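You operate a simulated robot arm through the tools that you are given. There is no shell and no other tool. Be economical: measure what you need, move in short steps, check, and stop when the job is done.

The job below is to be done with a simulated robot arm. You get a single attempt, and the scene is never put back.

Task
Clear the trip on the panel and get the two tripped machines running again.
Fine: push up the breaker that the display names, press reset, restart the lower number first; the other breaker that is down stays down.

The check looks at the end state, three seconds after you hand in, the way a careful person would. Anything else that was tipped, shoved, dropped, spilled or broken makes it a failure.

Robot
A 7-joint arm with a three-finger gripper, fixed in place. Base frame: the origin is at the foot of the arm, x ahead of it, y to its left, z up. Readings come in mm, rad, newtons and seconds.
Its first joint turns from -2.897 to 2.897 rad. Payload 2.69 kg.
The tool frame sits at the grasp point between the pads (the TCP): z along the fingers, y along the line on which they close. The tips reach 30 mm beyond it. The gripper opens to 128 mm. The gripper's body begins 117 mm behind the TCP.
Orientation is that of the tool frame in the base frame, as a unit quaternion [x, y, z, w]. With the fingers straight down and closing along the base's y, the tool's x points along the base's -x, its y along +y and its z along -z.

Tools
- The arm moves only by the tool servo_tool. Its argument "targets" is a list of rows, each an object (a shift or turn left out is 0, a gripper value left out holds the last) with "translation": the shift along the base's x, y, z in units of 30 mm (1.0 is 30 mm), a list of three; "rot": the turn, a rotation vector about the base's x, y, z in units of 5 degrees (1.0 is 5 degrees), a list of three; "gripper": the gripper command, from -1 (shut) to 1 (fully open), values between in proportion. In form: [{"translation": [x, y, z], "rot": [wx, wy, wz], "gripper": gripper}, ...]. A call has 1 to 10 rows; each row shifts and turns the commanded pose from where the row before left it. A call with a number of a shift or a turn outside -1 to 1 is refused whole. Each row takes 0.2 s and may step no farther than 50 mm and 0.15 rad from the row before; otherwise, or with a gripper value out of range, the whole call is refused. Where a pose cannot be reached the arm comes as near as it can. A force on the tool above 40 N (or 10 N above the force at the start of the call, whichever is more), or a blocked arm, ends the call early, and 0.2 s more pass. The fingers move at their own pace and stop on an object; they squeeze with about 26 N. The grip force told is the motor's: it shows also when the fingers shut on nothing. Time passes only in rows, and 0.2 s behind the last, so rows that do not move let the fingers close. The reply holds the time, the measured pose of the TCP, the force on the tool along the base axes, the opening and the grip force, in the units named above and with some noise, with the torque about the TCP (base axes, N m) and any sound that the robot's microphone picked up.
- Cameras (640 x 400 px; columns grow to the right, rows downward): "scene" is fixed at [399.7, 647.7, 1592.9]; the picture's right is [-0.76, -0.65, 0.00], its down [-0.27, 0.31, -0.91] and it looks along [0.60, -0.69, -0.41] (base axes); focal length 317 px, centre (320, 200). "wrist" rides on the gripper at [58, 54, -131] in the tool frame; the picture's right is [-0.68, 0.74, 0.00], its down [-0.62, -0.57, -0.55] and it looks along [-0.40, -0.37, 0.84] (tool axes); focal length 234 px, centre (320, 200). There is no depth. A picture from a camera that has moved, and an enlarged one, comes with that camera's place and axes in the base frame and with its lens.
- get_image(camera): a new picture of that camera. It takes no simulated time.
- slide_trunk(by): slides the trunk up (or, below 0, down) by that many mm; the arm rides with it, the base frame stays. It gives what a move gives, with no picture.
- close_up(camera, box): a new picture of the part [left, top, right, bottom] of that camera's present view, enlarged. It takes no simulated time.
- hand_in(): hands the job in; it is judged then, once.

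Go step by step. Nothing tells you positions but the pictures and the camera data: compare them with the known pose of the tool, close in by small moves and look again before you grip or let go. The budget is 120 turns and 76 pictures, counting those below and the enlarged ones. Unless the task says otherwise, let go and move clear before handing in, and close with one line.

The tools are called after "Request:" by a JSON object that holds its "api" and its "payload". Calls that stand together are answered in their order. servo_tool: Moves the arm, as the interface text tells. Its arguments: {"type":"object","properties":{"targets":{"type":"array"}},"required":["targets"]} The other tools are called the same way: slide_trunk (by) slides the trunk up or down; get_image (camera) takes a picture; close_up (camera, box) takes an enlarged picture of a part of a camera's view; hand_in () hands the job in.

At the start:

```text
time_s: 0.0
eef_pos: [545.8, -183.8, 1412.2]
orientation: [0.0, 1.0, 0.0, 0.001]
ft_force: [0.2, -0.1, 0.7]
torque: [-0.02, 0.03, -0.01]
gripper_width: 127.9
gripper_force: 0.1
trunk travel left (down, up): [-150.0, 200.0]
```

scene: 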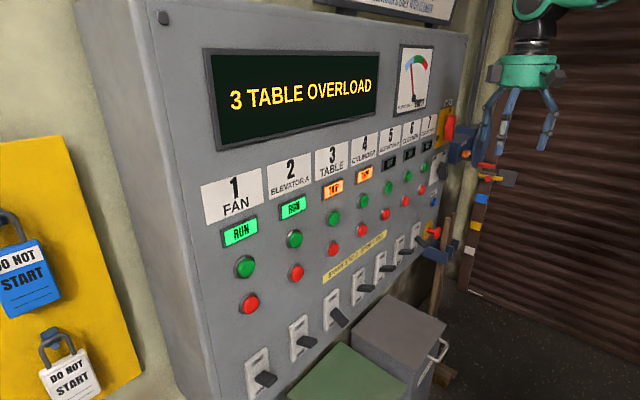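
wrist: 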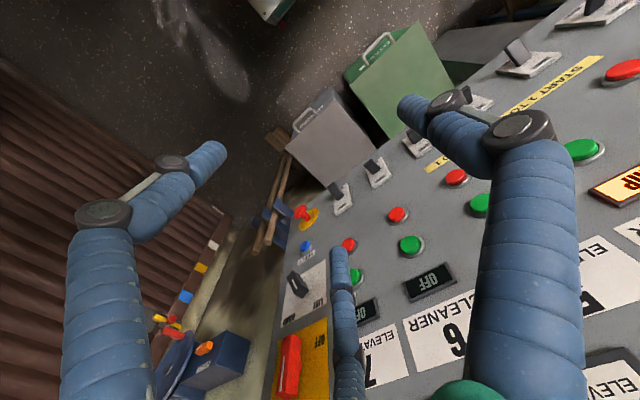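

The display reads "3 TABLE OVERLOAD", with machines 3 and 4 tripped. I'll look closer at the labels and breakers first.

Request:
{"api": "close_up", "payload": {"camera": "scene", "box": [200, 110, 460, 272]}}

Request:
{"api": "close_up", "payload": {"camera": "scene", "box": [230, 210, 470, 400]}}

Request:
{"api": "close_up", "payload": {"camera": "scene", "box": [370, 90, 480, 270]}}

```text
2.46 times, centred on (330, 191) of scene
camera zoom: at [399.7, 647.7, 1592.9], right [-0.76, -0.65, 0.0], down [-0.27, 0.31, -0.91], along [0.6, -0.69, -0.41], focal length 780 px, centre (295, 222)
```

zoom: 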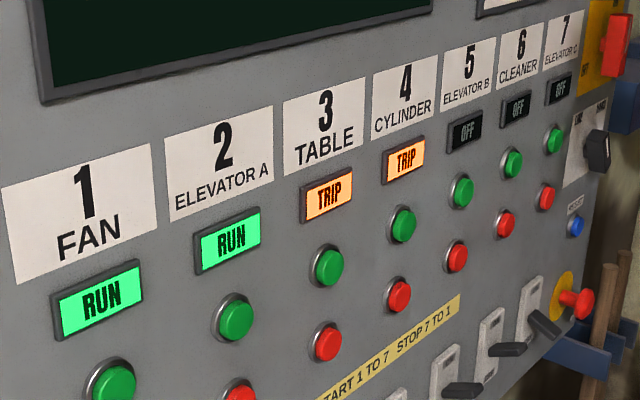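

```text
2.11 times, centred on (350, 305) of scene
camera zoom: at [399.7, 647.7, 1592.9], right [-0.76, -0.65, 0.0], down [-0.27, 0.31, -0.91], along [0.6, -0.69, -0.41], focal length 667 px, centre (257, -21)
```

zoom: 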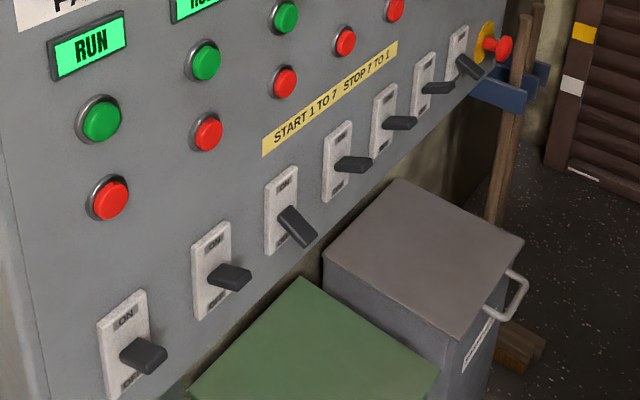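

```text
2.22 times, centred on (425, 180) of scene
camera zoom: at [399.7, 647.7, 1592.9], right [-0.76, -0.65, 0.0], down [-0.27, 0.31, -0.91], along [0.6, -0.69, -0.41], focal length 704 px, centre (87, 244)
```

zoom: 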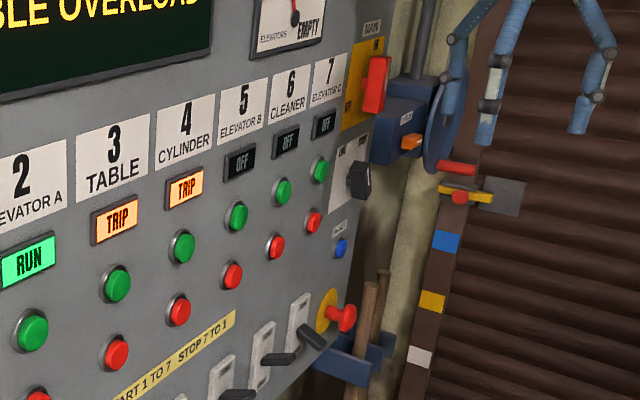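

Breakers 3 and 7 are down; the blue reset button is at about (790,-461,1088), start 3 at about (787,156,1268) and start 4 at about (787,39,1268). The panel faces -x, so I'll shut the gripper and turn the tool to point along +x.

Request:
{"api": "servo_tool", "payload": {"targets": [{"translation": [0, 0.6, -0.2], "rot": [0, -1, 0], "gripper": -1}, {"translation": [0, 0.6, -0.2], "rot": [0, -1, 0]}, {"translation": [0, 0.6, -0.2], "rot": [0, -1, 0]}, {"translation": [0, 0.6, -0.2], "rot": [0, -1, 0]}, {"translation": [0, 0.6, -0.2], "rot": [0, -1, 0]}, {"translation": [0, 0.6, -0.2], "rot": [0, -1, 0]}, {"translation": [0, 0.6, -0.2], "rot": [0, -1, 0]}, {"translation": [0, 0.6, -0.2], "rot": [0, -1, 0]}, {"translation": [0, 0.6, -0.2], "rot": [0, -1, 0]}]}}

```text
time_s: 2.0
eef_pos: [544.8, -22.5, 1355.6]
orientation: [0.0, 0.923, 0.0, 0.384]
ft_force: [0.3, -0.2, -0.2]
torque: [-0.03, 0.02, 0.01]
gripper_width: 1.9
gripper_force: 26.0
trunk travel left (down, up): [-150.0, 200.0]
```

That went cleanly. I'll continue the turn and drop toward breaker 3.

Request:
{"api": "servo_tool", "payload": {"targets": [{"translation": [0, 0.6, -0.7], "rot": [0, -1, 0]}, {"translation": [0, 0.6, -0.7], "rot": [0, -1, 0]}, {"translation": [0, 0.6, -0.7], "rot": [0, -1, 0]}, {"translation": [0, 0.6, -0.7], "rot": [0, -1, 0]}, {"translation": [0, 0.6, -0.7], "rot": [0, -1, 0]}, {"translation": [0, 0.6, -0.7], "rot": [0, -1, 0]}, {"translation": [0, 0.6, -0.7], "rot": [0, -1, 0]}, {"translation": [0, 0.6, -0.7], "rot": [0, -1, 0]}, {"translation": [0, 0.6, -0.7], "rot": [0, -1, 0]}]}}

Request:
{"api": "get_image", "payload": {"camera": "scene"}}

Request:
{"api": "get_image", "payload": {"camera": "wrist"}}

```text
time_s: 4.0
eef_pos: [546.3, 141.1, 1167.2]
orientation: [0.0, 0.707, 0.0, 0.707]
ft_force: [0.9, 0.2, 0.3]
torque: [-0.04, 0.01, -0.03]
gripper_width: 2.0
gripper_force: 26.1
trunk travel left (down, up): [-150.0, 200.0]
```

```text
70 pictures are left
```

scene: 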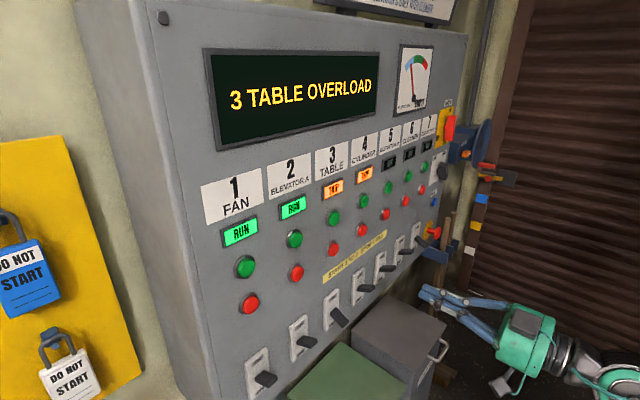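

```text
69 pictures are left
camera wrist: at [416.7, 195.1, 1107.8], right [0.0, 0.74, 0.68], down [-0.55, -0.57, 0.62], along [0.84, -0.37, 0.4], focal length 234 px, centre (320, 200)
```

wrist: 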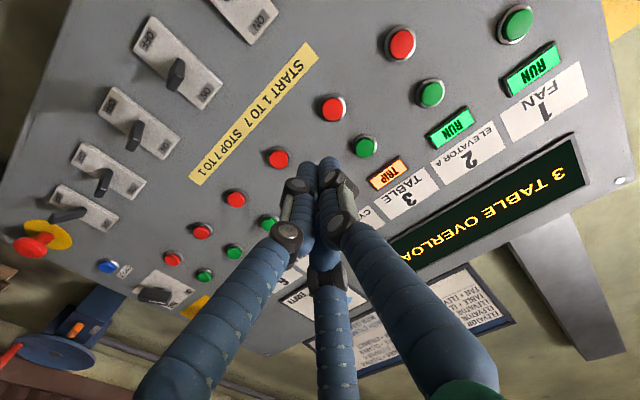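

The tool now points at the panel. I'll check the gripper's shape and refine the target positions.

Request:
{"api": "close_up", "payload": {"camera": "scene", "box": [400, 260, 600, 400]}}

Request:
{"api": "close_up", "payload": {"camera": "wrist", "box": [0, 0, 320, 200]}}

```text
2.86 times, centred on (500, 330) of scene
camera zoom: at [399.7, 647.7, 1592.9], right [-0.76, -0.65, 0.0], down [-0.27, 0.31, -0.91], along [0.6, -0.69, -0.41], focal length 906 px, centre (-194, -171)
```

zoom: 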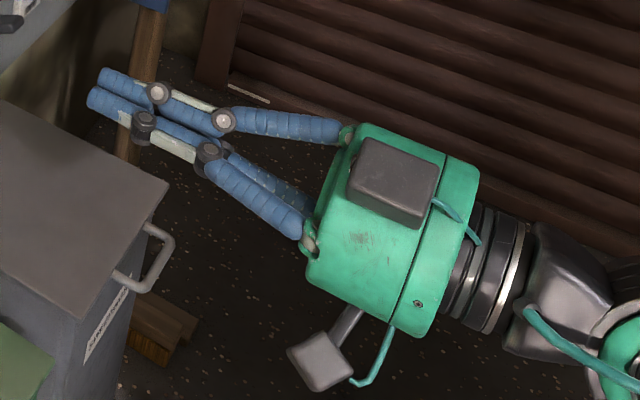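

```text
2.00 times, centred on (160, 100) of wrist
camera zoom: at [416.7, 195.1, 1107.8], right [0.0, 0.74, 0.68], down [-0.55, -0.57, 0.62], along [0.84, -0.37, 0.4], focal length 468 px, centre (640, 400)
```

zoom: 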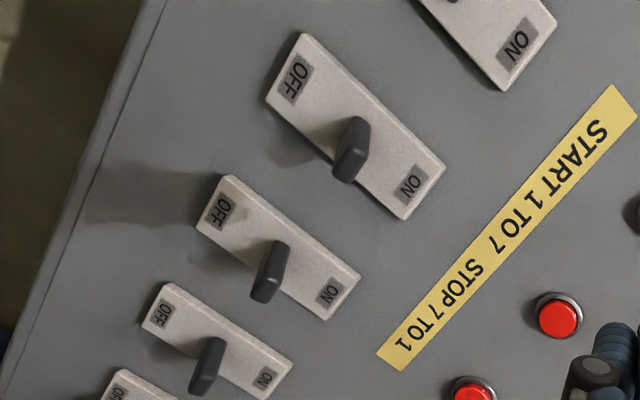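

Breaker 4's plate is centred near (800,35,984), so breaker 3 should be near (800,157,984). I'll lower the tool in front of and below it to look.

Request:
{"api": "servo_tool", "payload": {"targets": [{"translation": [0, 0, -1]}, {"translation": [0, 0, -1]}, {"translation": [0, 0, -1]}, {"translation": [0, 0, -1]}, {"translation": [0, 0, -1]}, {"translation": [0, 0.4, -1]}, {"translation": [0, 0.1, -1]}, {"translation": [0, 0, -0.5]}]}}

Request:
{"api": "get_image", "payload": {"camera": "wrist"}}

Request:
{"api": "get_image", "payload": {"camera": "scene"}}

```text
time_s: 5.8
eef_pos: [558.5, 191.0, 1001.4]
orientation: [-0.003, 0.709, -0.007, 0.705]
ft_force: [0.9, -0.5, -0.3]
torque: [-0.02, -0.02, 0.0]
gripper_width: 2.4
gripper_force: 26.1
out of reach, approached as far as the arm can: row 5, 6, 7, 8
trunk travel left (down, up): [-150.0, 200.0]
```

```text
66 pictures are left
camera wrist: at [429.6, 244.6, 943.1], right [0.01, 0.75, 0.67], down [-0.55, -0.55, 0.63], along [0.84, -0.37, 0.4], focal length 234 px, centre (320, 200)
```

wrist: 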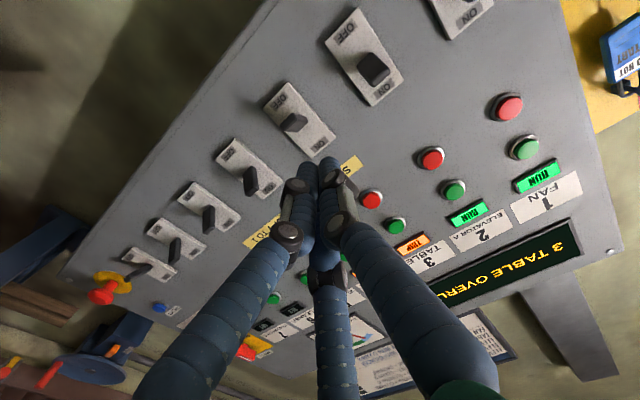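

```text
65 pictures are left
```

scene: 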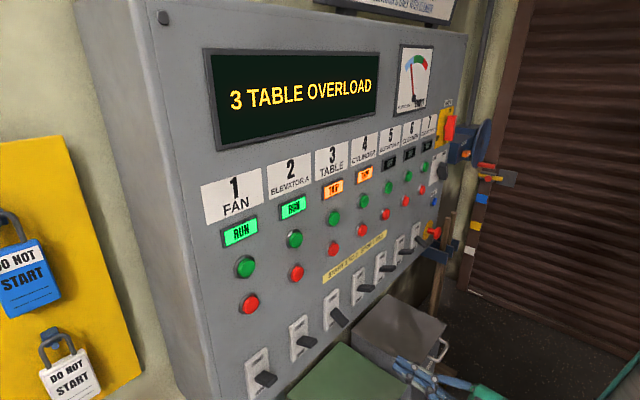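

The arm ran out of reach low down, so I'll lower the trunk.

Request:
{"api": "slide_trunk", "payload": {"by": -130}}

```text
time_s: 7.4
eef_pos: [559.8, 189.5, 873.2]
orientation: [-0.003, 0.709, -0.006, 0.705]
ft_force: [0.7, -0.1, 0.6]
torque: [-0.06, 0.03, 0.02]
gripper_width: 2.1
gripper_force: 26.2
trunk travel left (down, up): [-20.0, 330.0]
```

Request:
{"api": "servo_tool", "payload": {"targets": [{"translation": [0, -0.5, 0.8]}, {"translation": [0, -0.5, 0.8]}, {"translation": [0, 0, 0]}]}}

Request:
{"api": "get_image", "payload": {"camera": "wrist"}}

```text
time_s: 8.2
eef_pos: [559.4, 159.7, 920.9]
orientation: [-0.003, 0.709, -0.007, 0.705]
ft_force: [-0.7, -0.9, -0.2]
torque: [0.04, 0.02, -0.02]
gripper_width: 2.1
gripper_force: 26.1
trunk travel left (down, up): [-20.0, 330.0]
```

```text
64 pictures are left
camera wrist: at [429.1, 214.7, 862.1], right [0.01, 0.75, 0.67], down [-0.55, -0.55, 0.63], along [0.84, -0.37, 0.4], focal length 234 px, centre (320, 200)
```

wrist: 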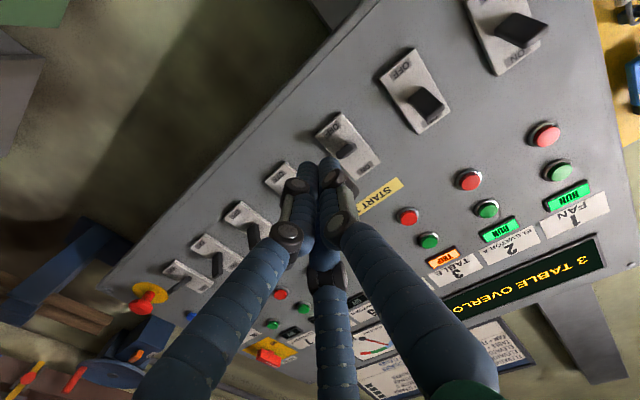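

Request:
{"api": "close_up", "payload": {"camera": "wrist", "box": [240, 30, 480, 180]}}

```text
2.67 times, centred on (360, 105) of wrist
camera zoom: at [429.1, 214.7, 862.1], right [0.01, 0.75, 0.67], down [-0.55, -0.55, 0.63], along [0.84, -0.37, 0.4], focal length 624 px, centre (213, 453)
```

zoom: 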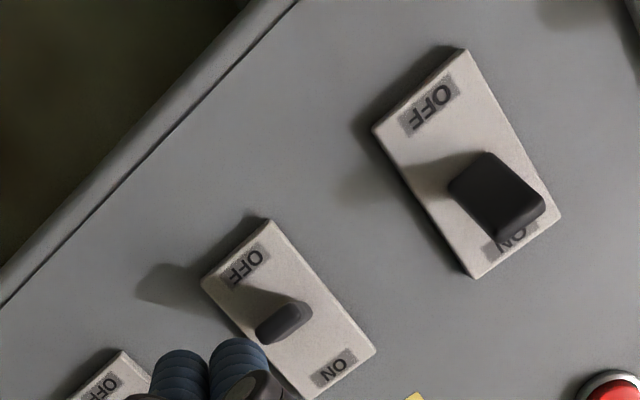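

Breaker 3's lever tip is at about (750,157,975), drooping from a pivot near z 988. I'll bring the shut fingers in beneath it at z about 932.

Request:
{"api": "servo_tool", "payload": {"targets": [{"translation": [1, -0.05, 0.2]}, {"translation": [1, -0.05, 0.2]}, {"translation": [1, 0, 0]}, {"translation": [1, 0, 0]}, {"translation": [1, 0, 0]}, {"translation": [0.5, 0, 0]}]}}

Request:
{"api": "get_image", "payload": {"camera": "wrist"}}

Request:
{"api": "close_up", "payload": {"camera": "scene", "box": [280, 240, 480, 400]}}

```text
time_s: 9.6
eef_pos: [723.7, 157.9, 933.7]
orientation: [-0.002, 0.709, -0.006, 0.705]
ft_force: [0.4, -0.4, 0.4]
torque: [0.0, -0.01, 0.0]
gripper_width: 2.5
gripper_force: 26.1
trunk travel left (down, up): [-20.0, 330.0]
```

```text
62 pictures are left
camera wrist: at [593.7, 211.3, 873.5], right [0.01, 0.75, 0.67], down [-0.55, -0.55, 0.63], along [0.84, -0.37, 0.4], focal length 234 px, centre (320, 200)
```

wrist: 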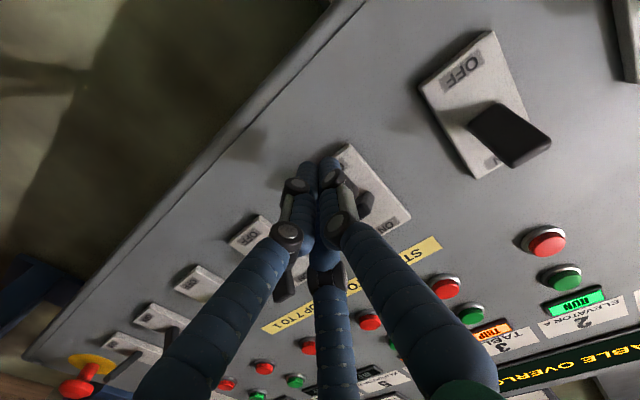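

```text
2.50 times, centred on (380, 320) of scene
camera zoom: at [399.7, 647.7, 1592.9], right [-0.76, -0.65, 0.0], down [-0.27, 0.31, -0.91], along [0.6, -0.69, -0.41], focal length 793 px, centre (170, -100)
```

zoom: 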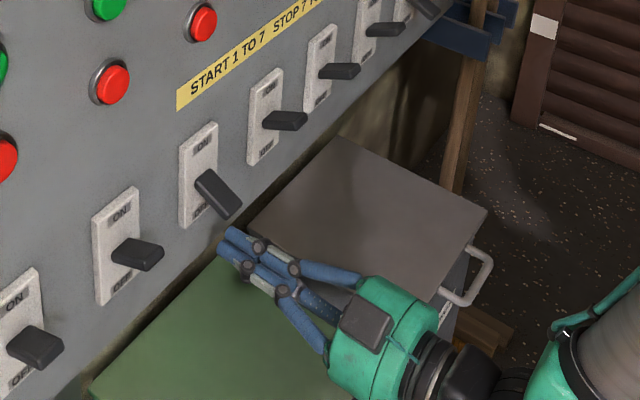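

The fingers are just under the lever. I'll go in a little further and raise gradually.

Request:
{"api": "servo_tool", "payload": {"targets": [{"translation": [0.5, -0.03, 0]}, {"translation": [0, 0, 0.3]}, {"translation": [0, 0, 0.3]}, {"translation": [0, 0, 0.3]}, {"translation": [0, 0, 0.3]}, {"translation": [0, 0, 0.3]}]}}

Request:
{"api": "close_up", "payload": {"camera": "scene", "box": [280, 240, 480, 400]}}

```text
time_s: 11.0
eef_pos: [738.6, 154.3, 977.5]
orientation: [-0.002, 0.709, -0.007, 0.705]
ft_force: [-0.2, 1.1, -0.5]
torque: [-0.03, 0.01, 0.03]
gripper_width: 2.1
gripper_force: 25.9
trunk travel left (down, up): [-20.0, 330.0]
```

```text
2.50 times, centred on (380, 320) of scene
camera zoom: at [399.7, 647.7, 1592.9], right [-0.76, -0.65, 0.0], down [-0.27, 0.31, -0.91], along [0.6, -0.69, -0.41], focal length 793 px, centre (170, -100)
```

zoom: 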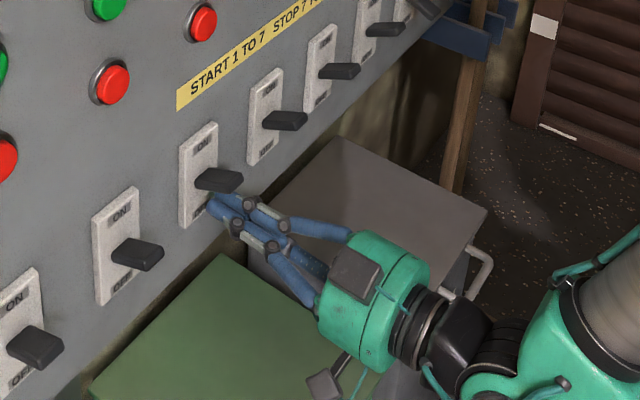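

The lever looks to have gone up like its neighbours. I'll lower clear, back off and compare.

Request:
{"api": "servo_tool", "payload": {"targets": [{"translation": [0, 0, -0.6]}, {"translation": [-1, 0, -0.4]}, {"translation": [-1, 0, 0]}, {"translation": [-1, 0, 0]}, {"translation": [-1, 0, 0]}]}}

Request:
{"api": "close_up", "payload": {"camera": "scene", "box": [230, 210, 470, 400]}}

Request:
{"api": "get_image", "payload": {"camera": "wrist"}}

```text
time_s: 12.2
eef_pos: [618.8, 155.7, 947.1]
orientation: [-0.001, 0.709, -0.007, 0.705]
ft_force: [-0.3, 0.5, -0.5]
torque: [0.0, -0.03, -0.03]
gripper_width: 1.9
gripper_force: 25.6
trunk travel left (down, up): [-20.0, 330.0]
```

```text
2.11 times, centred on (350, 305) of scene
camera zoom: at [399.7, 647.7, 1592.9], right [-0.76, -0.65, 0.0], down [-0.27, 0.31, -0.91], along [0.6, -0.69, -0.41], focal length 667 px, centre (257, -21)
```

zoom: 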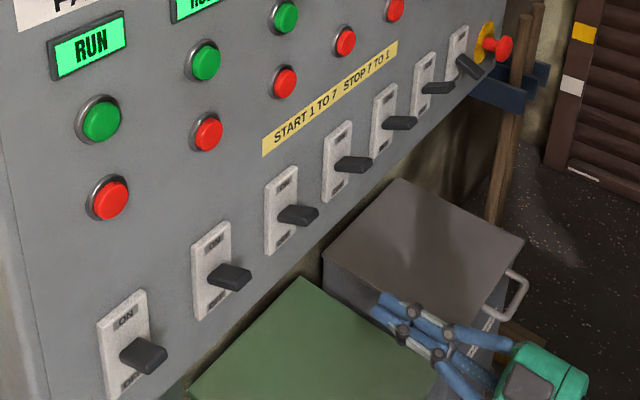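

```text
58 pictures are left
camera wrist: at [489.0, 210.2, 888.2], right [0.01, 0.75, 0.67], down [-0.55, -0.55, 0.63], along [0.84, -0.37, 0.4], focal length 234 px, centre (320, 200)
```

wrist: 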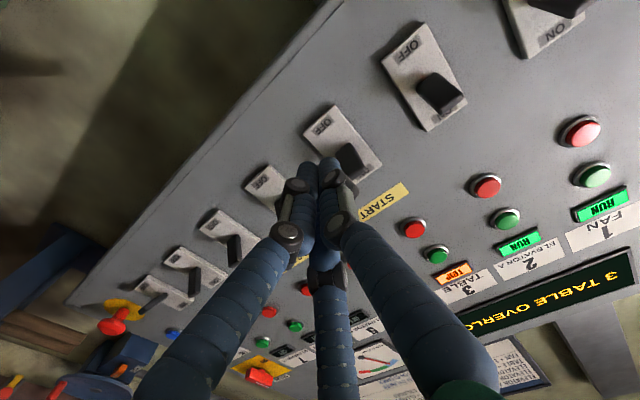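

Breaker 3 now matches the ON levers. Next I'll back off, rise to z 1088 and traverse right to the blue reset button.

Request:
{"api": "servo_tool", "payload": {"targets": [{"translation": [-0.6, 0, 1]}, {"translation": [-0.6, -0.6, 1]}, {"translation": [-0.6, -1, 1]}, {"translation": [0, -1, 1]}, {"translation": [0, -1, 0.6]}, {"translation": [0, -1, 0]}, {"translation": [0, -1, 0]}, {"translation": [0, -1, 0]}, {"translation": [0, -1, 0]}, {"translation": [0, -1, 0]}]}}

Request:
{"api": "servo_tool", "payload": {"targets": [{"translation": [0, -1, 0]}, {"translation": [0, -1, 0]}, {"translation": [0, -1, 0]}, {"translation": [0, -1, 0]}, {"translation": [0, -1, 0]}, {"translation": [0, -1, 0]}, {"translation": [0, -1, 0]}, {"translation": [0, -1, 0]}]}}

Request:
{"api": "get_image", "payload": {"camera": "wrist"}}

```text
time_s: 14.4
eef_pos: [562.9, 37.1, 1088.5]
orientation: [0.002, 0.709, -0.011, 0.705]
ft_force: [0.4, -0.4, -0.2]
torque: [0.01, -0.04, -0.03]
gripper_width: 2.2
gripper_force: 25.5
out of reach, approached as far as the arm can: row 6, 7, 8, 9, 10
trunk travel left (down, up): [-20.0, 330.0]
```

```text
time_s: 16.2
eef_pos: [562.8, 35.9, 1088.2]
orientation: [0.002, 0.709, -0.01, 0.705]
ft_force: [-0.4, 0.2, -0.7]
torque: [0.0, 0.0, 0.01]
gripper_width: 2.1
gripper_force: 26.0
out of reach, approached as far as the arm can: row 1, 2, 3, 4, 5, 6, 7, 8
trunk travel left (down, up): [-20.0, 330.0]
```

```text
57 pictures are left
camera wrist: at [432.8, 91.6, 1028.8], right [0.02, 0.74, 0.67], down [-0.55, -0.55, 0.63], along [0.83, -0.38, 0.4], focal length 234 px, centre (320, 200)
```

wrist: 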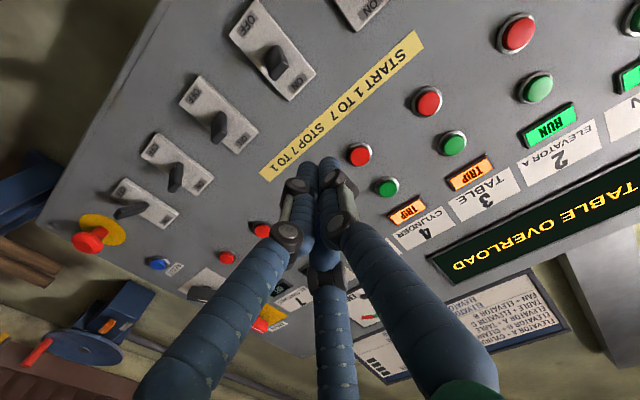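

The arm stalled because it is folded too tightly (wrist too near the base). I'll move out to x of about 650 and try the traverse again.

Request:
{"api": "servo_tool", "payload": {"targets": [{"translation": [1, 0, 0]}, {"translation": [1, 0, 0]}, {"translation": [0.8, 0, 0]}, {"translation": [0, -1, 0]}, {"translation": [0, -1, 0]}, {"translation": [0, -1, 0]}]}}

```text
time_s: 17.6
eef_pos: [627.2, 45.9, 1099.2]
orientation: [0.003, 0.711, -0.013, 0.703]
ft_force: [1.4, -0.9, -0.5]
torque: [0.02, -0.04, -0.03]
gripper_width: 2.2
gripper_force: 26.0
out of reach, approached as far as the arm can: row 1, 2, 3, 4, 5, 6
trunk travel left (down, up): [-20.0, 330.0]
```

The fixed horizontal orientation seems to run a wrist joint to its limit. I'll pitch the tool down 30° and see whether the traverse frees up.

Request:
{"api": "servo_tool", "payload": {"targets": [{"rot": [0, 1, 0]}, {"rot": [0, 1, 0]}, {"rot": [0, 1, 0]}, {"rot": [0, 1, 0]}, {"rot": [0, 1, 0]}, {"rot": [0, 1, 0]}, {"translation": [0, -1, 0]}, {"translation": [0, -1, 0]}, {"translation": [0, -1, 0]}, {"translation": [0, -1, 0]}]}}

Request:
{"api": "get_image", "payload": {"camera": "scene"}}

```text
time_s: 19.8
eef_pos: [626.1, -72.7, 1100.0]
orientation: [-0.004, 0.867, -0.006, 0.498]
ft_force: [-0.4, 0.5, -0.1]
torque: [-0.01, -0.02, 0.0]
gripper_width: 2.2
gripper_force: 26.4
trunk travel left (down, up): [-20.0, 330.0]
```

```text
56 pictures are left
```

scene: 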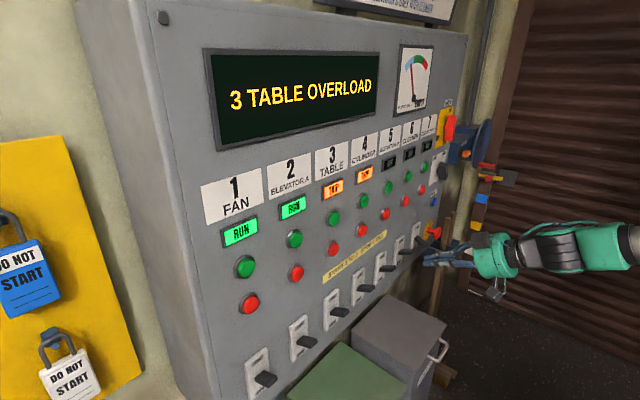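

Pitching down freed it. I'll continue to the right.

Request:
{"api": "servo_tool", "payload": {"targets": [{"translation": [0, -1, 0]}, {"translation": [0, -1, 0]}, {"translation": [0, -1, 0]}, {"translation": [0, -1, 0]}, {"translation": [0, -1, 0]}, {"translation": [0, -1, 0]}, {"translation": [0, -1, 0]}, {"translation": [0, -1, 0]}, {"translation": [0, -1, 0]}, {"translation": [0, -1, 0]}]}}

Request:
{"api": "get_image", "payload": {"camera": "wrist"}}

```text
time_s: 22.0
eef_pos: [626.2, -373.3, 1099.8]
orientation: [-0.004, 0.868, -0.006, 0.497]
ft_force: [-0.1, -0.1, 0.6]
torque: [-0.04, 0.0, -0.05]
gripper_width: 2.1
gripper_force: 26.0
trunk travel left (down, up): [-20.0, 330.0]
```

```text
55 pictures are left
camera wrist: at [484.4, -318.8, 1114.6], right [0.34, 0.75, 0.57], down [-0.16, -0.55, 0.82], along [0.93, -0.37, -0.07], focal length 234 px, centre (320, 200)
```

wrist: 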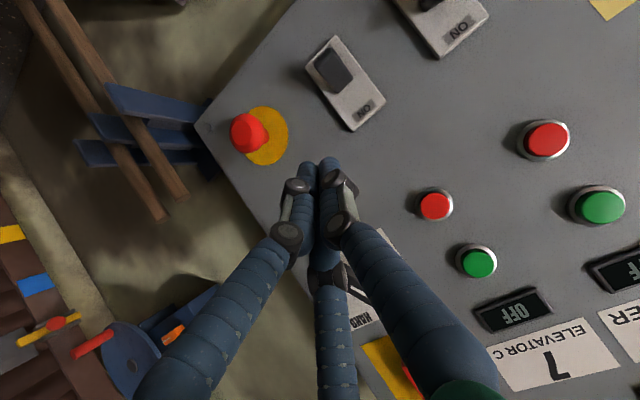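

The reset button is hidden behind the fingers. I'll move to y=-461 and up a bit so I can see it above the fingertips in the picture.

Request:
{"api": "servo_tool", "payload": {"targets": [{"translation": [0, -1, 0.6]}, {"translation": [0, -1, 0.6]}, {"translation": [0, -0.93, 0.6]}]}}

Request:
{"api": "get_image", "payload": {"camera": "wrist"}}

Request:
{"api": "close_up", "payload": {"camera": "scene", "box": [390, 100, 550, 280]}}

```text
time_s: 22.8
eef_pos: [627.2, -461.1, 1153.3]
orientation: [-0.003, 0.868, -0.006, 0.497]
ft_force: [0.4, 0.0, 0.7]
torque: [0.02, -0.01, -0.03]
gripper_width: 2.3
gripper_force: 26.1
trunk travel left (down, up): [-20.0, 330.0]
```

```text
54 pictures are left
camera wrist: at [485.1, -407.1, 1167.5], right [0.34, 0.74, 0.57], down [-0.16, -0.56, 0.82], along [0.93, -0.37, -0.07], focal length 234 px, centre (320, 200)
```

wrist: 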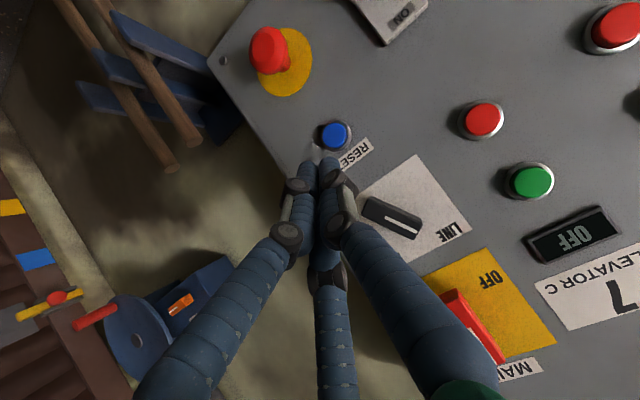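

```text
2.22 times, centred on (470, 190) of scene
camera zoom: at [399.7, 647.7, 1592.9], right [-0.76, -0.65, 0.0], down [-0.27, 0.31, -0.91], along [0.6, -0.69, -0.41], focal length 704 px, centre (-13, 222)
```

zoom: 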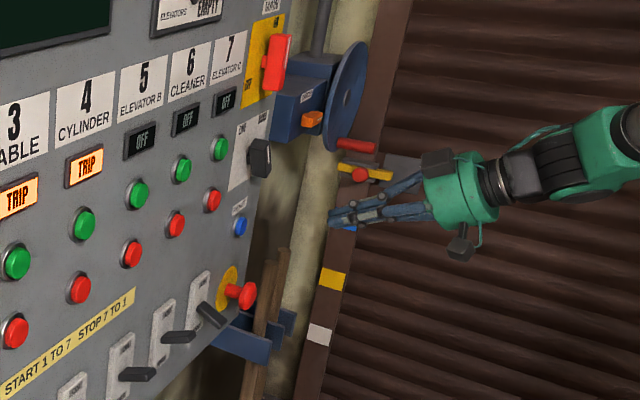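

RESET is the blue button at about (785,-458,1087). I'll flatten the pitch to 15° and line up in front of it.

Request:
{"api": "servo_tool", "payload": {"targets": [{"translation": [0.4, 0.05, -0.5], "rot": [0, -1, 0]}, {"translation": [0.5, 0.05, -0.5], "rot": [0, -1, 0]}, {"translation": [0.5, 0, -0.5], "rot": [0, -1, 0]}, {"translation": [0.5, 0, -0.5]}, {"translation": [0.5, 0, 0]}]}}

Request:
{"api": "get_image", "payload": {"camera": "wrist"}}

Request:
{"api": "close_up", "payload": {"camera": "scene", "box": [390, 140, 510, 260]}}

```text
time_s: 24.0
eef_pos: [699.1, -458.2, 1093.5]
orientation: [-0.003, 0.795, -0.006, 0.607]
ft_force: [-0.4, -0.1, -0.7]
torque: [0.0, -0.05, 0.01]
gripper_width: 2.2
gripper_force: 26.1
trunk travel left (down, up): [-20.0, 330.0]
```

```text
52 pictures are left
camera wrist: at [558.0, -403.2, 1070.4], right [0.18, 0.74, 0.64], down [-0.37, -0.55, 0.75], along [0.91, -0.37, 0.17], focal length 234 px, centre (320, 200)
```

wrist: 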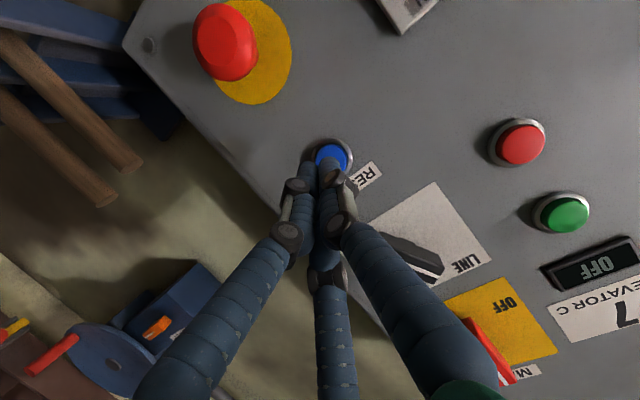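

```text
3.33 times, centred on (450, 200) of scene
camera zoom: at [399.7, 647.7, 1592.9], right [-0.76, -0.65, 0.0], down [-0.27, 0.31, -0.91], along [0.6, -0.69, -0.41], focal length 1057 px, centre (-113, 200)
```

zoom: 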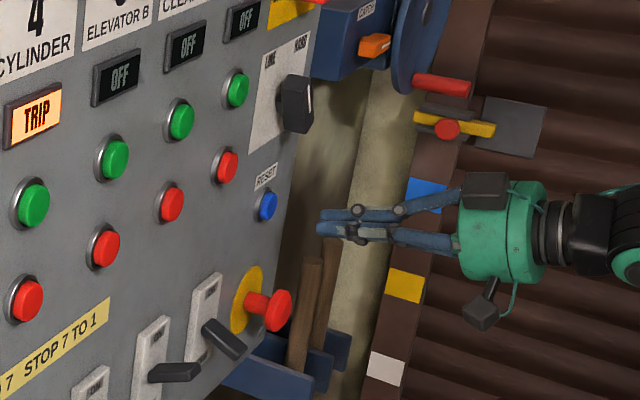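

Alignment looks good. I'll advance, then press in small steps.

Request:
{"api": "servo_tool", "payload": {"targets": [{"translation": [0.6, 0.03, -0.08]}, {"translation": [0.6, 0.03, 0]}, {"translation": [0.3, 0, 0]}]}}

Request:
{"api": "get_image", "payload": {"camera": "wrist"}}

```text
time_s: 24.8
eef_pos: [744.3, -455.9, 1090.4]
orientation: [-0.003, 0.796, -0.006, 0.606]
ft_force: [0.7, -0.5, 0.4]
torque: [0.02, -0.02, 0.01]
gripper_width: 2.1
gripper_force: 26.1
trunk travel left (down, up): [-20.0, 330.0]
```

```text
50 pictures are left
camera wrist: at [603.2, -401.7, 1067.7], right [0.18, 0.74, 0.64], down [-0.37, -0.55, 0.75], along [0.91, -0.37, 0.17], focal length 234 px, centre (320, 200)
```

wrist: 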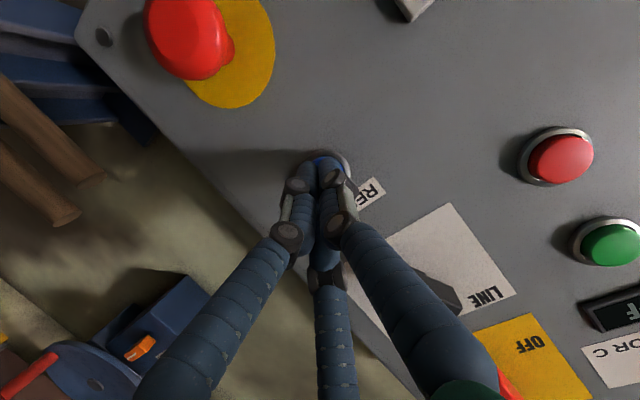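

Request:
{"api": "servo_tool", "payload": {"targets": [{"translation": [0.2, 0.05, 0]}, {"translation": [0.2, 0, 0]}, {"translation": [0.15, 0, 0]}, {"translation": [0.15, 0, 0]}]}}

Request:
{"api": "get_image", "payload": {"camera": "scene"}}

```text
time_s: 25.8
eef_pos: [762.6, -455.5, 1090.4]
orientation: [-0.003, 0.796, -0.006, 0.606]
ft_force: [-31.3, 3.2, -0.3]
torque: [-0.03, -0.27, -0.03]
gripper_width: 2.0
gripper_force: 26.6
trunk travel left (down, up): [-20.0, 330.0]
heard: click
```

```text
49 pictures are left
```

scene: 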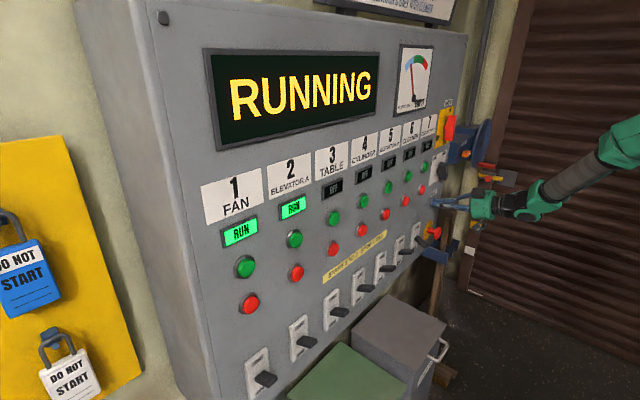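

A click, and the display now reads RUNNING with 3 and 4 showing OFF. I'll back off and travel to start button 3 at about (787,157,1262).

Request:
{"api": "servo_tool", "payload": {"targets": [{"translation": [-1, 0, 0]}, {"translation": [-1, 0, 0]}, {"translation": [-1, 0, 0]}, {"translation": [-1, 0.4, 1]}, {"translation": [0, 1, 1]}, {"translation": [0, 1, 1]}, {"translation": [0, 1, 1]}, {"translation": [0, 1, 1]}, {"translation": [0, 1, 0.8]}, {"translation": [0, 1, 0]}]}}

Request:
{"api": "servo_tool", "payload": {"targets": [{"translation": [0, 1, 0]}, {"translation": [0, 1, 0]}, {"translation": [0, 1, 0]}, {"translation": [0, 1, 0]}, {"translation": [0, 1, 0]}, {"translation": [0, 1, 0]}, {"translation": [0, 1, 0]}, {"translation": [0, 1, 0]}, {"translation": [0, 1, 0]}, {"translation": [0, 1, 0]}]}}

Request:
{"api": "get_image", "payload": {"camera": "wrist"}}

```text
time_s: 28.0
eef_pos: [644.3, -262.7, 1265.1]
orientation: [-0.003, 0.795, -0.007, 0.606]
ft_force: [0.6, -1.0, 1.2]
torque: [-0.01, 0.02, 0.03]
gripper_width: 2.2
gripper_force: 26.0
trunk travel left (down, up): [-20.0, 330.0]
```

```text
time_s: 30.2
eef_pos: [643.9, 37.9, 1264.7]
orientation: [-0.003, 0.796, -0.007, 0.606]
ft_force: [-0.6, -0.2, 0.2]
torque: [0.01, -0.02, 0.02]
gripper_width: 2.2
gripper_force: 26.1
trunk travel left (down, up): [-20.0, 330.0]
```

```text
48 pictures are left
camera wrist: at [503.8, 91.4, 1241.3], right [0.18, 0.75, 0.64], down [-0.37, -0.55, 0.75], along [0.91, -0.37, 0.17], focal length 234 px, centre (320, 200)
```

wrist: 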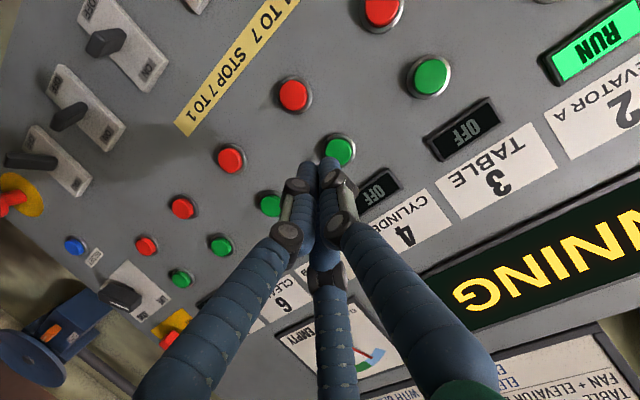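

Start 3 is at (785,156,1260) and start 4 at (785,37,1260). I'll go to 3 first.

Request:
{"api": "servo_tool", "payload": {"targets": [{"translation": [0, 1, 0]}, {"translation": [0, 1, 0]}, {"translation": [0, 1, 0]}, {"translation": [0.3, 0.95, 0]}, {"translation": [1, 0, 0]}, {"translation": [1, 0, 0]}, {"translation": [0.6, 0, 0]}]}}

Request:
{"api": "get_image", "payload": {"camera": "wrist"}}

Request:
{"api": "close_up", "payload": {"camera": "scene", "box": [280, 150, 440, 270]}}

```text
time_s: 31.8
eef_pos: [732.4, 155.4, 1266.2]
orientation: [-0.004, 0.795, -0.005, 0.607]
ft_force: [-0.3, 0.1, 0.6]
torque: [0.03, -0.03, 0.0]
gripper_width: 2.4
gripper_force: 26.6
trunk travel left (down, up): [-20.0, 330.0]
```

```text
47 pictures are left
camera wrist: at [591.7, 209.8, 1242.1], right [0.18, 0.74, 0.64], down [-0.37, -0.55, 0.75], along [0.91, -0.37, 0.17], focal length 234 px, centre (320, 200)
```

wrist: 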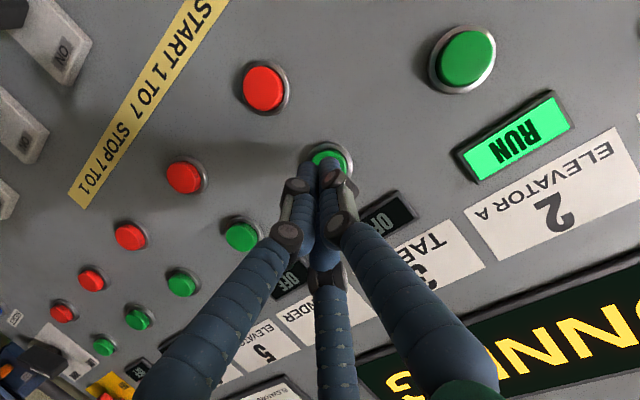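

```text
3.33 times, centred on (360, 210) of scene
camera zoom: at [399.7, 647.7, 1592.9], right [-0.76, -0.65, 0.0], down [-0.27, 0.31, -0.91], along [0.6, -0.69, -0.41], focal length 1057 px, centre (187, 167)
```

zoom: 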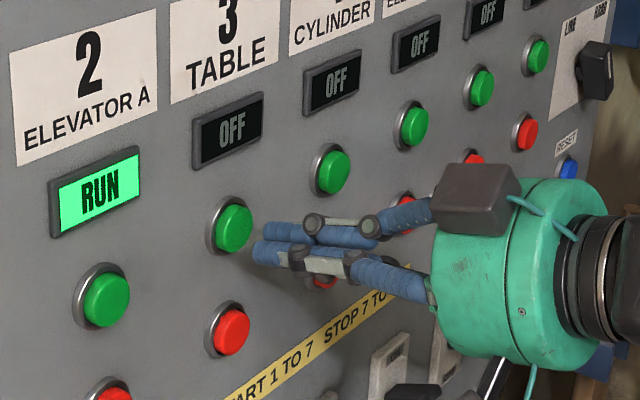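

Lined up with start 3. I'll press.

Request:
{"api": "servo_tool", "payload": {"targets": [{"translation": [0.5, 0, 0]}, {"translation": [0.2, 0, 0]}, {"translation": [0.15, 0, 0]}, {"translation": [0.15, 0, 0]}]}}

Request:
{"api": "close_up", "payload": {"camera": "scene", "box": [200, 60, 460, 270]}}

```text
time_s: 32.8
eef_pos: [760.4, 155.9, 1265.0]
orientation: [-0.004, 0.796, -0.005, 0.606]
ft_force: [-19.9, -1.7, -0.7]
torque: [0.01, -0.13, -0.13]
gripper_width: 2.1
gripper_force: 25.7
trunk travel left (down, up): [-20.0, 330.0]
heard: click
```

```text
1.90 times, centred on (330, 165) of scene
camera zoom: at [399.7, 647.7, 1592.9], right [-0.76, -0.65, 0.0], down [-0.27, 0.31, -0.91], along [0.6, -0.69, -0.41], focal length 604 px, centre (301, 267)
```

zoom: 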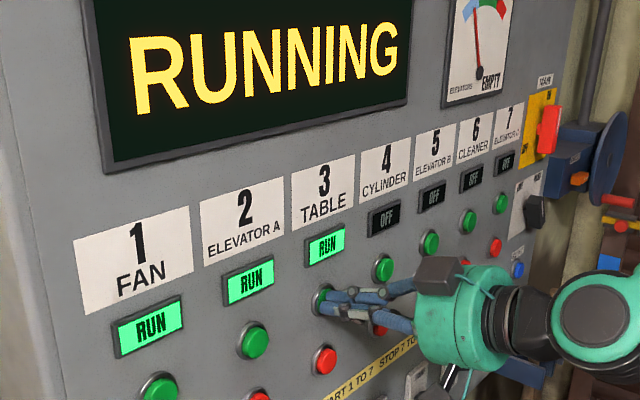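

Table is running. I'll back off and line up with start 4.

Request:
{"api": "servo_tool", "payload": {"targets": [{"translation": [-1, 0, 0]}, {"translation": [-1, 0, 0]}, {"translation": [0, -1, 0]}, {"translation": [0, -1, 0]}, {"translation": [0, -1, 0]}, {"translation": [0, -0.97, 0]}, {"translation": [1, 0, 0]}, {"translation": [0.1, 0, 0]}]}}

Request:
{"api": "get_image", "payload": {"camera": "wrist"}}

```text
time_s: 34.6
eef_pos: [736.6, 35.5, 1264.5]
orientation: [-0.003, 0.795, -0.006, 0.606]
ft_force: [-0.5, 0.5, -0.6]
torque: [0.01, -0.03, -0.01]
gripper_width: 2.2
gripper_force: 25.9
trunk travel left (down, up): [-20.0, 330.0]
```

```text
44 pictures are left
camera wrist: at [594.7, 90.7, 1240.5], right [0.18, 0.75, 0.64], down [-0.37, -0.55, 0.75], along [0.91, -0.37, 0.17], focal length 234 px, centre (320, 200)
```

wrist: 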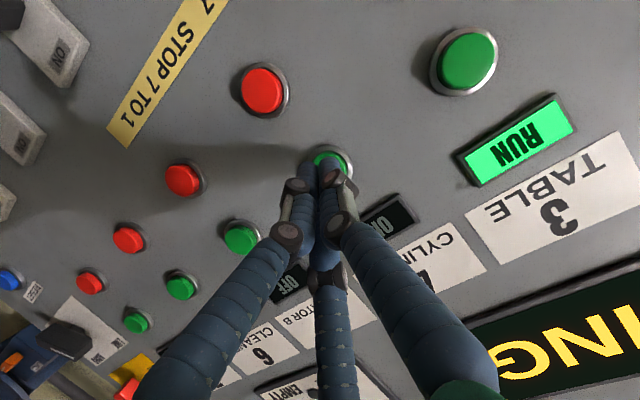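

Same alignment as on start 3, so I'll press start 4.

Request:
{"api": "servo_tool", "payload": {"targets": [{"translation": [0.4, 0.03, 0]}, {"translation": [0.15, 0, 0]}, {"translation": [0.15, 0, 0]}, {"translation": [0.12, 0, 0]}]}}

Request:
{"api": "close_up", "payload": {"camera": "scene", "box": [200, 60, 460, 270]}}

```text
time_s: 35.6
eef_pos: [759.4, 36.5, 1265.4]
orientation: [-0.004, 0.795, -0.006, 0.606]
ft_force: [-11.5, 1.6, -1.5]
torque: [0.01, -0.05, -0.05]
gripper_width: 1.9
gripper_force: 26.1
trunk travel left (down, up): [-20.0, 330.0]
heard: click
```

```text
1.90 times, centred on (330, 165) of scene
camera zoom: at [399.7, 647.7, 1592.9], right [-0.76, -0.65, 0.0], down [-0.27, 0.31, -0.91], along [0.6, -0.69, -0.41], focal length 604 px, centre (301, 267)
```

zoom: 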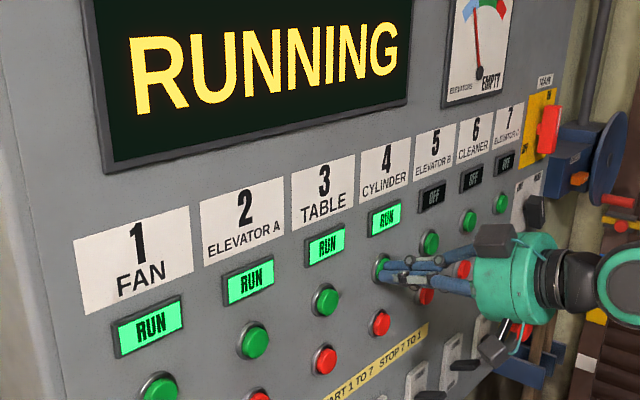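

Both machines show RUN. I'll back away and take a final look.

Request:
{"api": "servo_tool", "payload": {"targets": [{"translation": [-1, 0, 0]}, {"translation": [-1, 0, 0]}, {"translation": [-1, 0, 0]}, {"translation": [-1, 0, 0]}, {"translation": [-1, 0, 0]}, {"translation": [0, 0, 0]}]}}

Request:
{"api": "get_image", "payload": {"camera": "scene"}}

```text
time_s: 37.0
eef_pos: [608.1, 37.4, 1266.0]
orientation: [-0.003, 0.795, -0.006, 0.607]
ft_force: [-0.6, 0.1, -0.5]
torque: [0.03, 0.05, -0.01]
gripper_width: 2.3
gripper_force: 26.6
trunk travel left (down, up): [-20.0, 330.0]
```

```text
42 pictures are left
```

scene: 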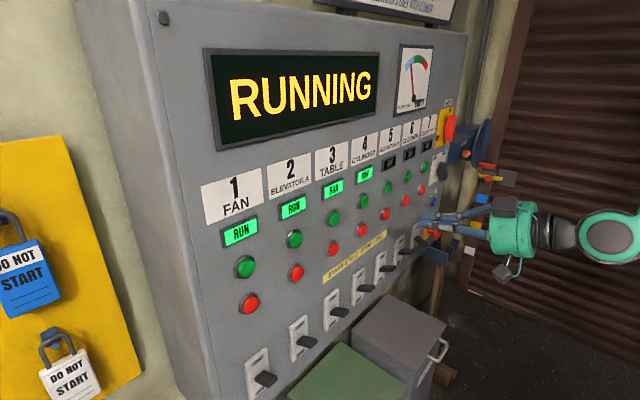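

The panel reads RUNNING, machines 1 to 4 show RUN, and the tool is clear. I'm handing in.

Request:
{"api": "hand_in", "payload": {}}

```text
The job is handed in.
```

The trip is cleared: I pushed breaker 3 up, pressed reset, and restarted machine 3 and then 4, and both show RUN; I did not touch breaker 7, the other one that was down.
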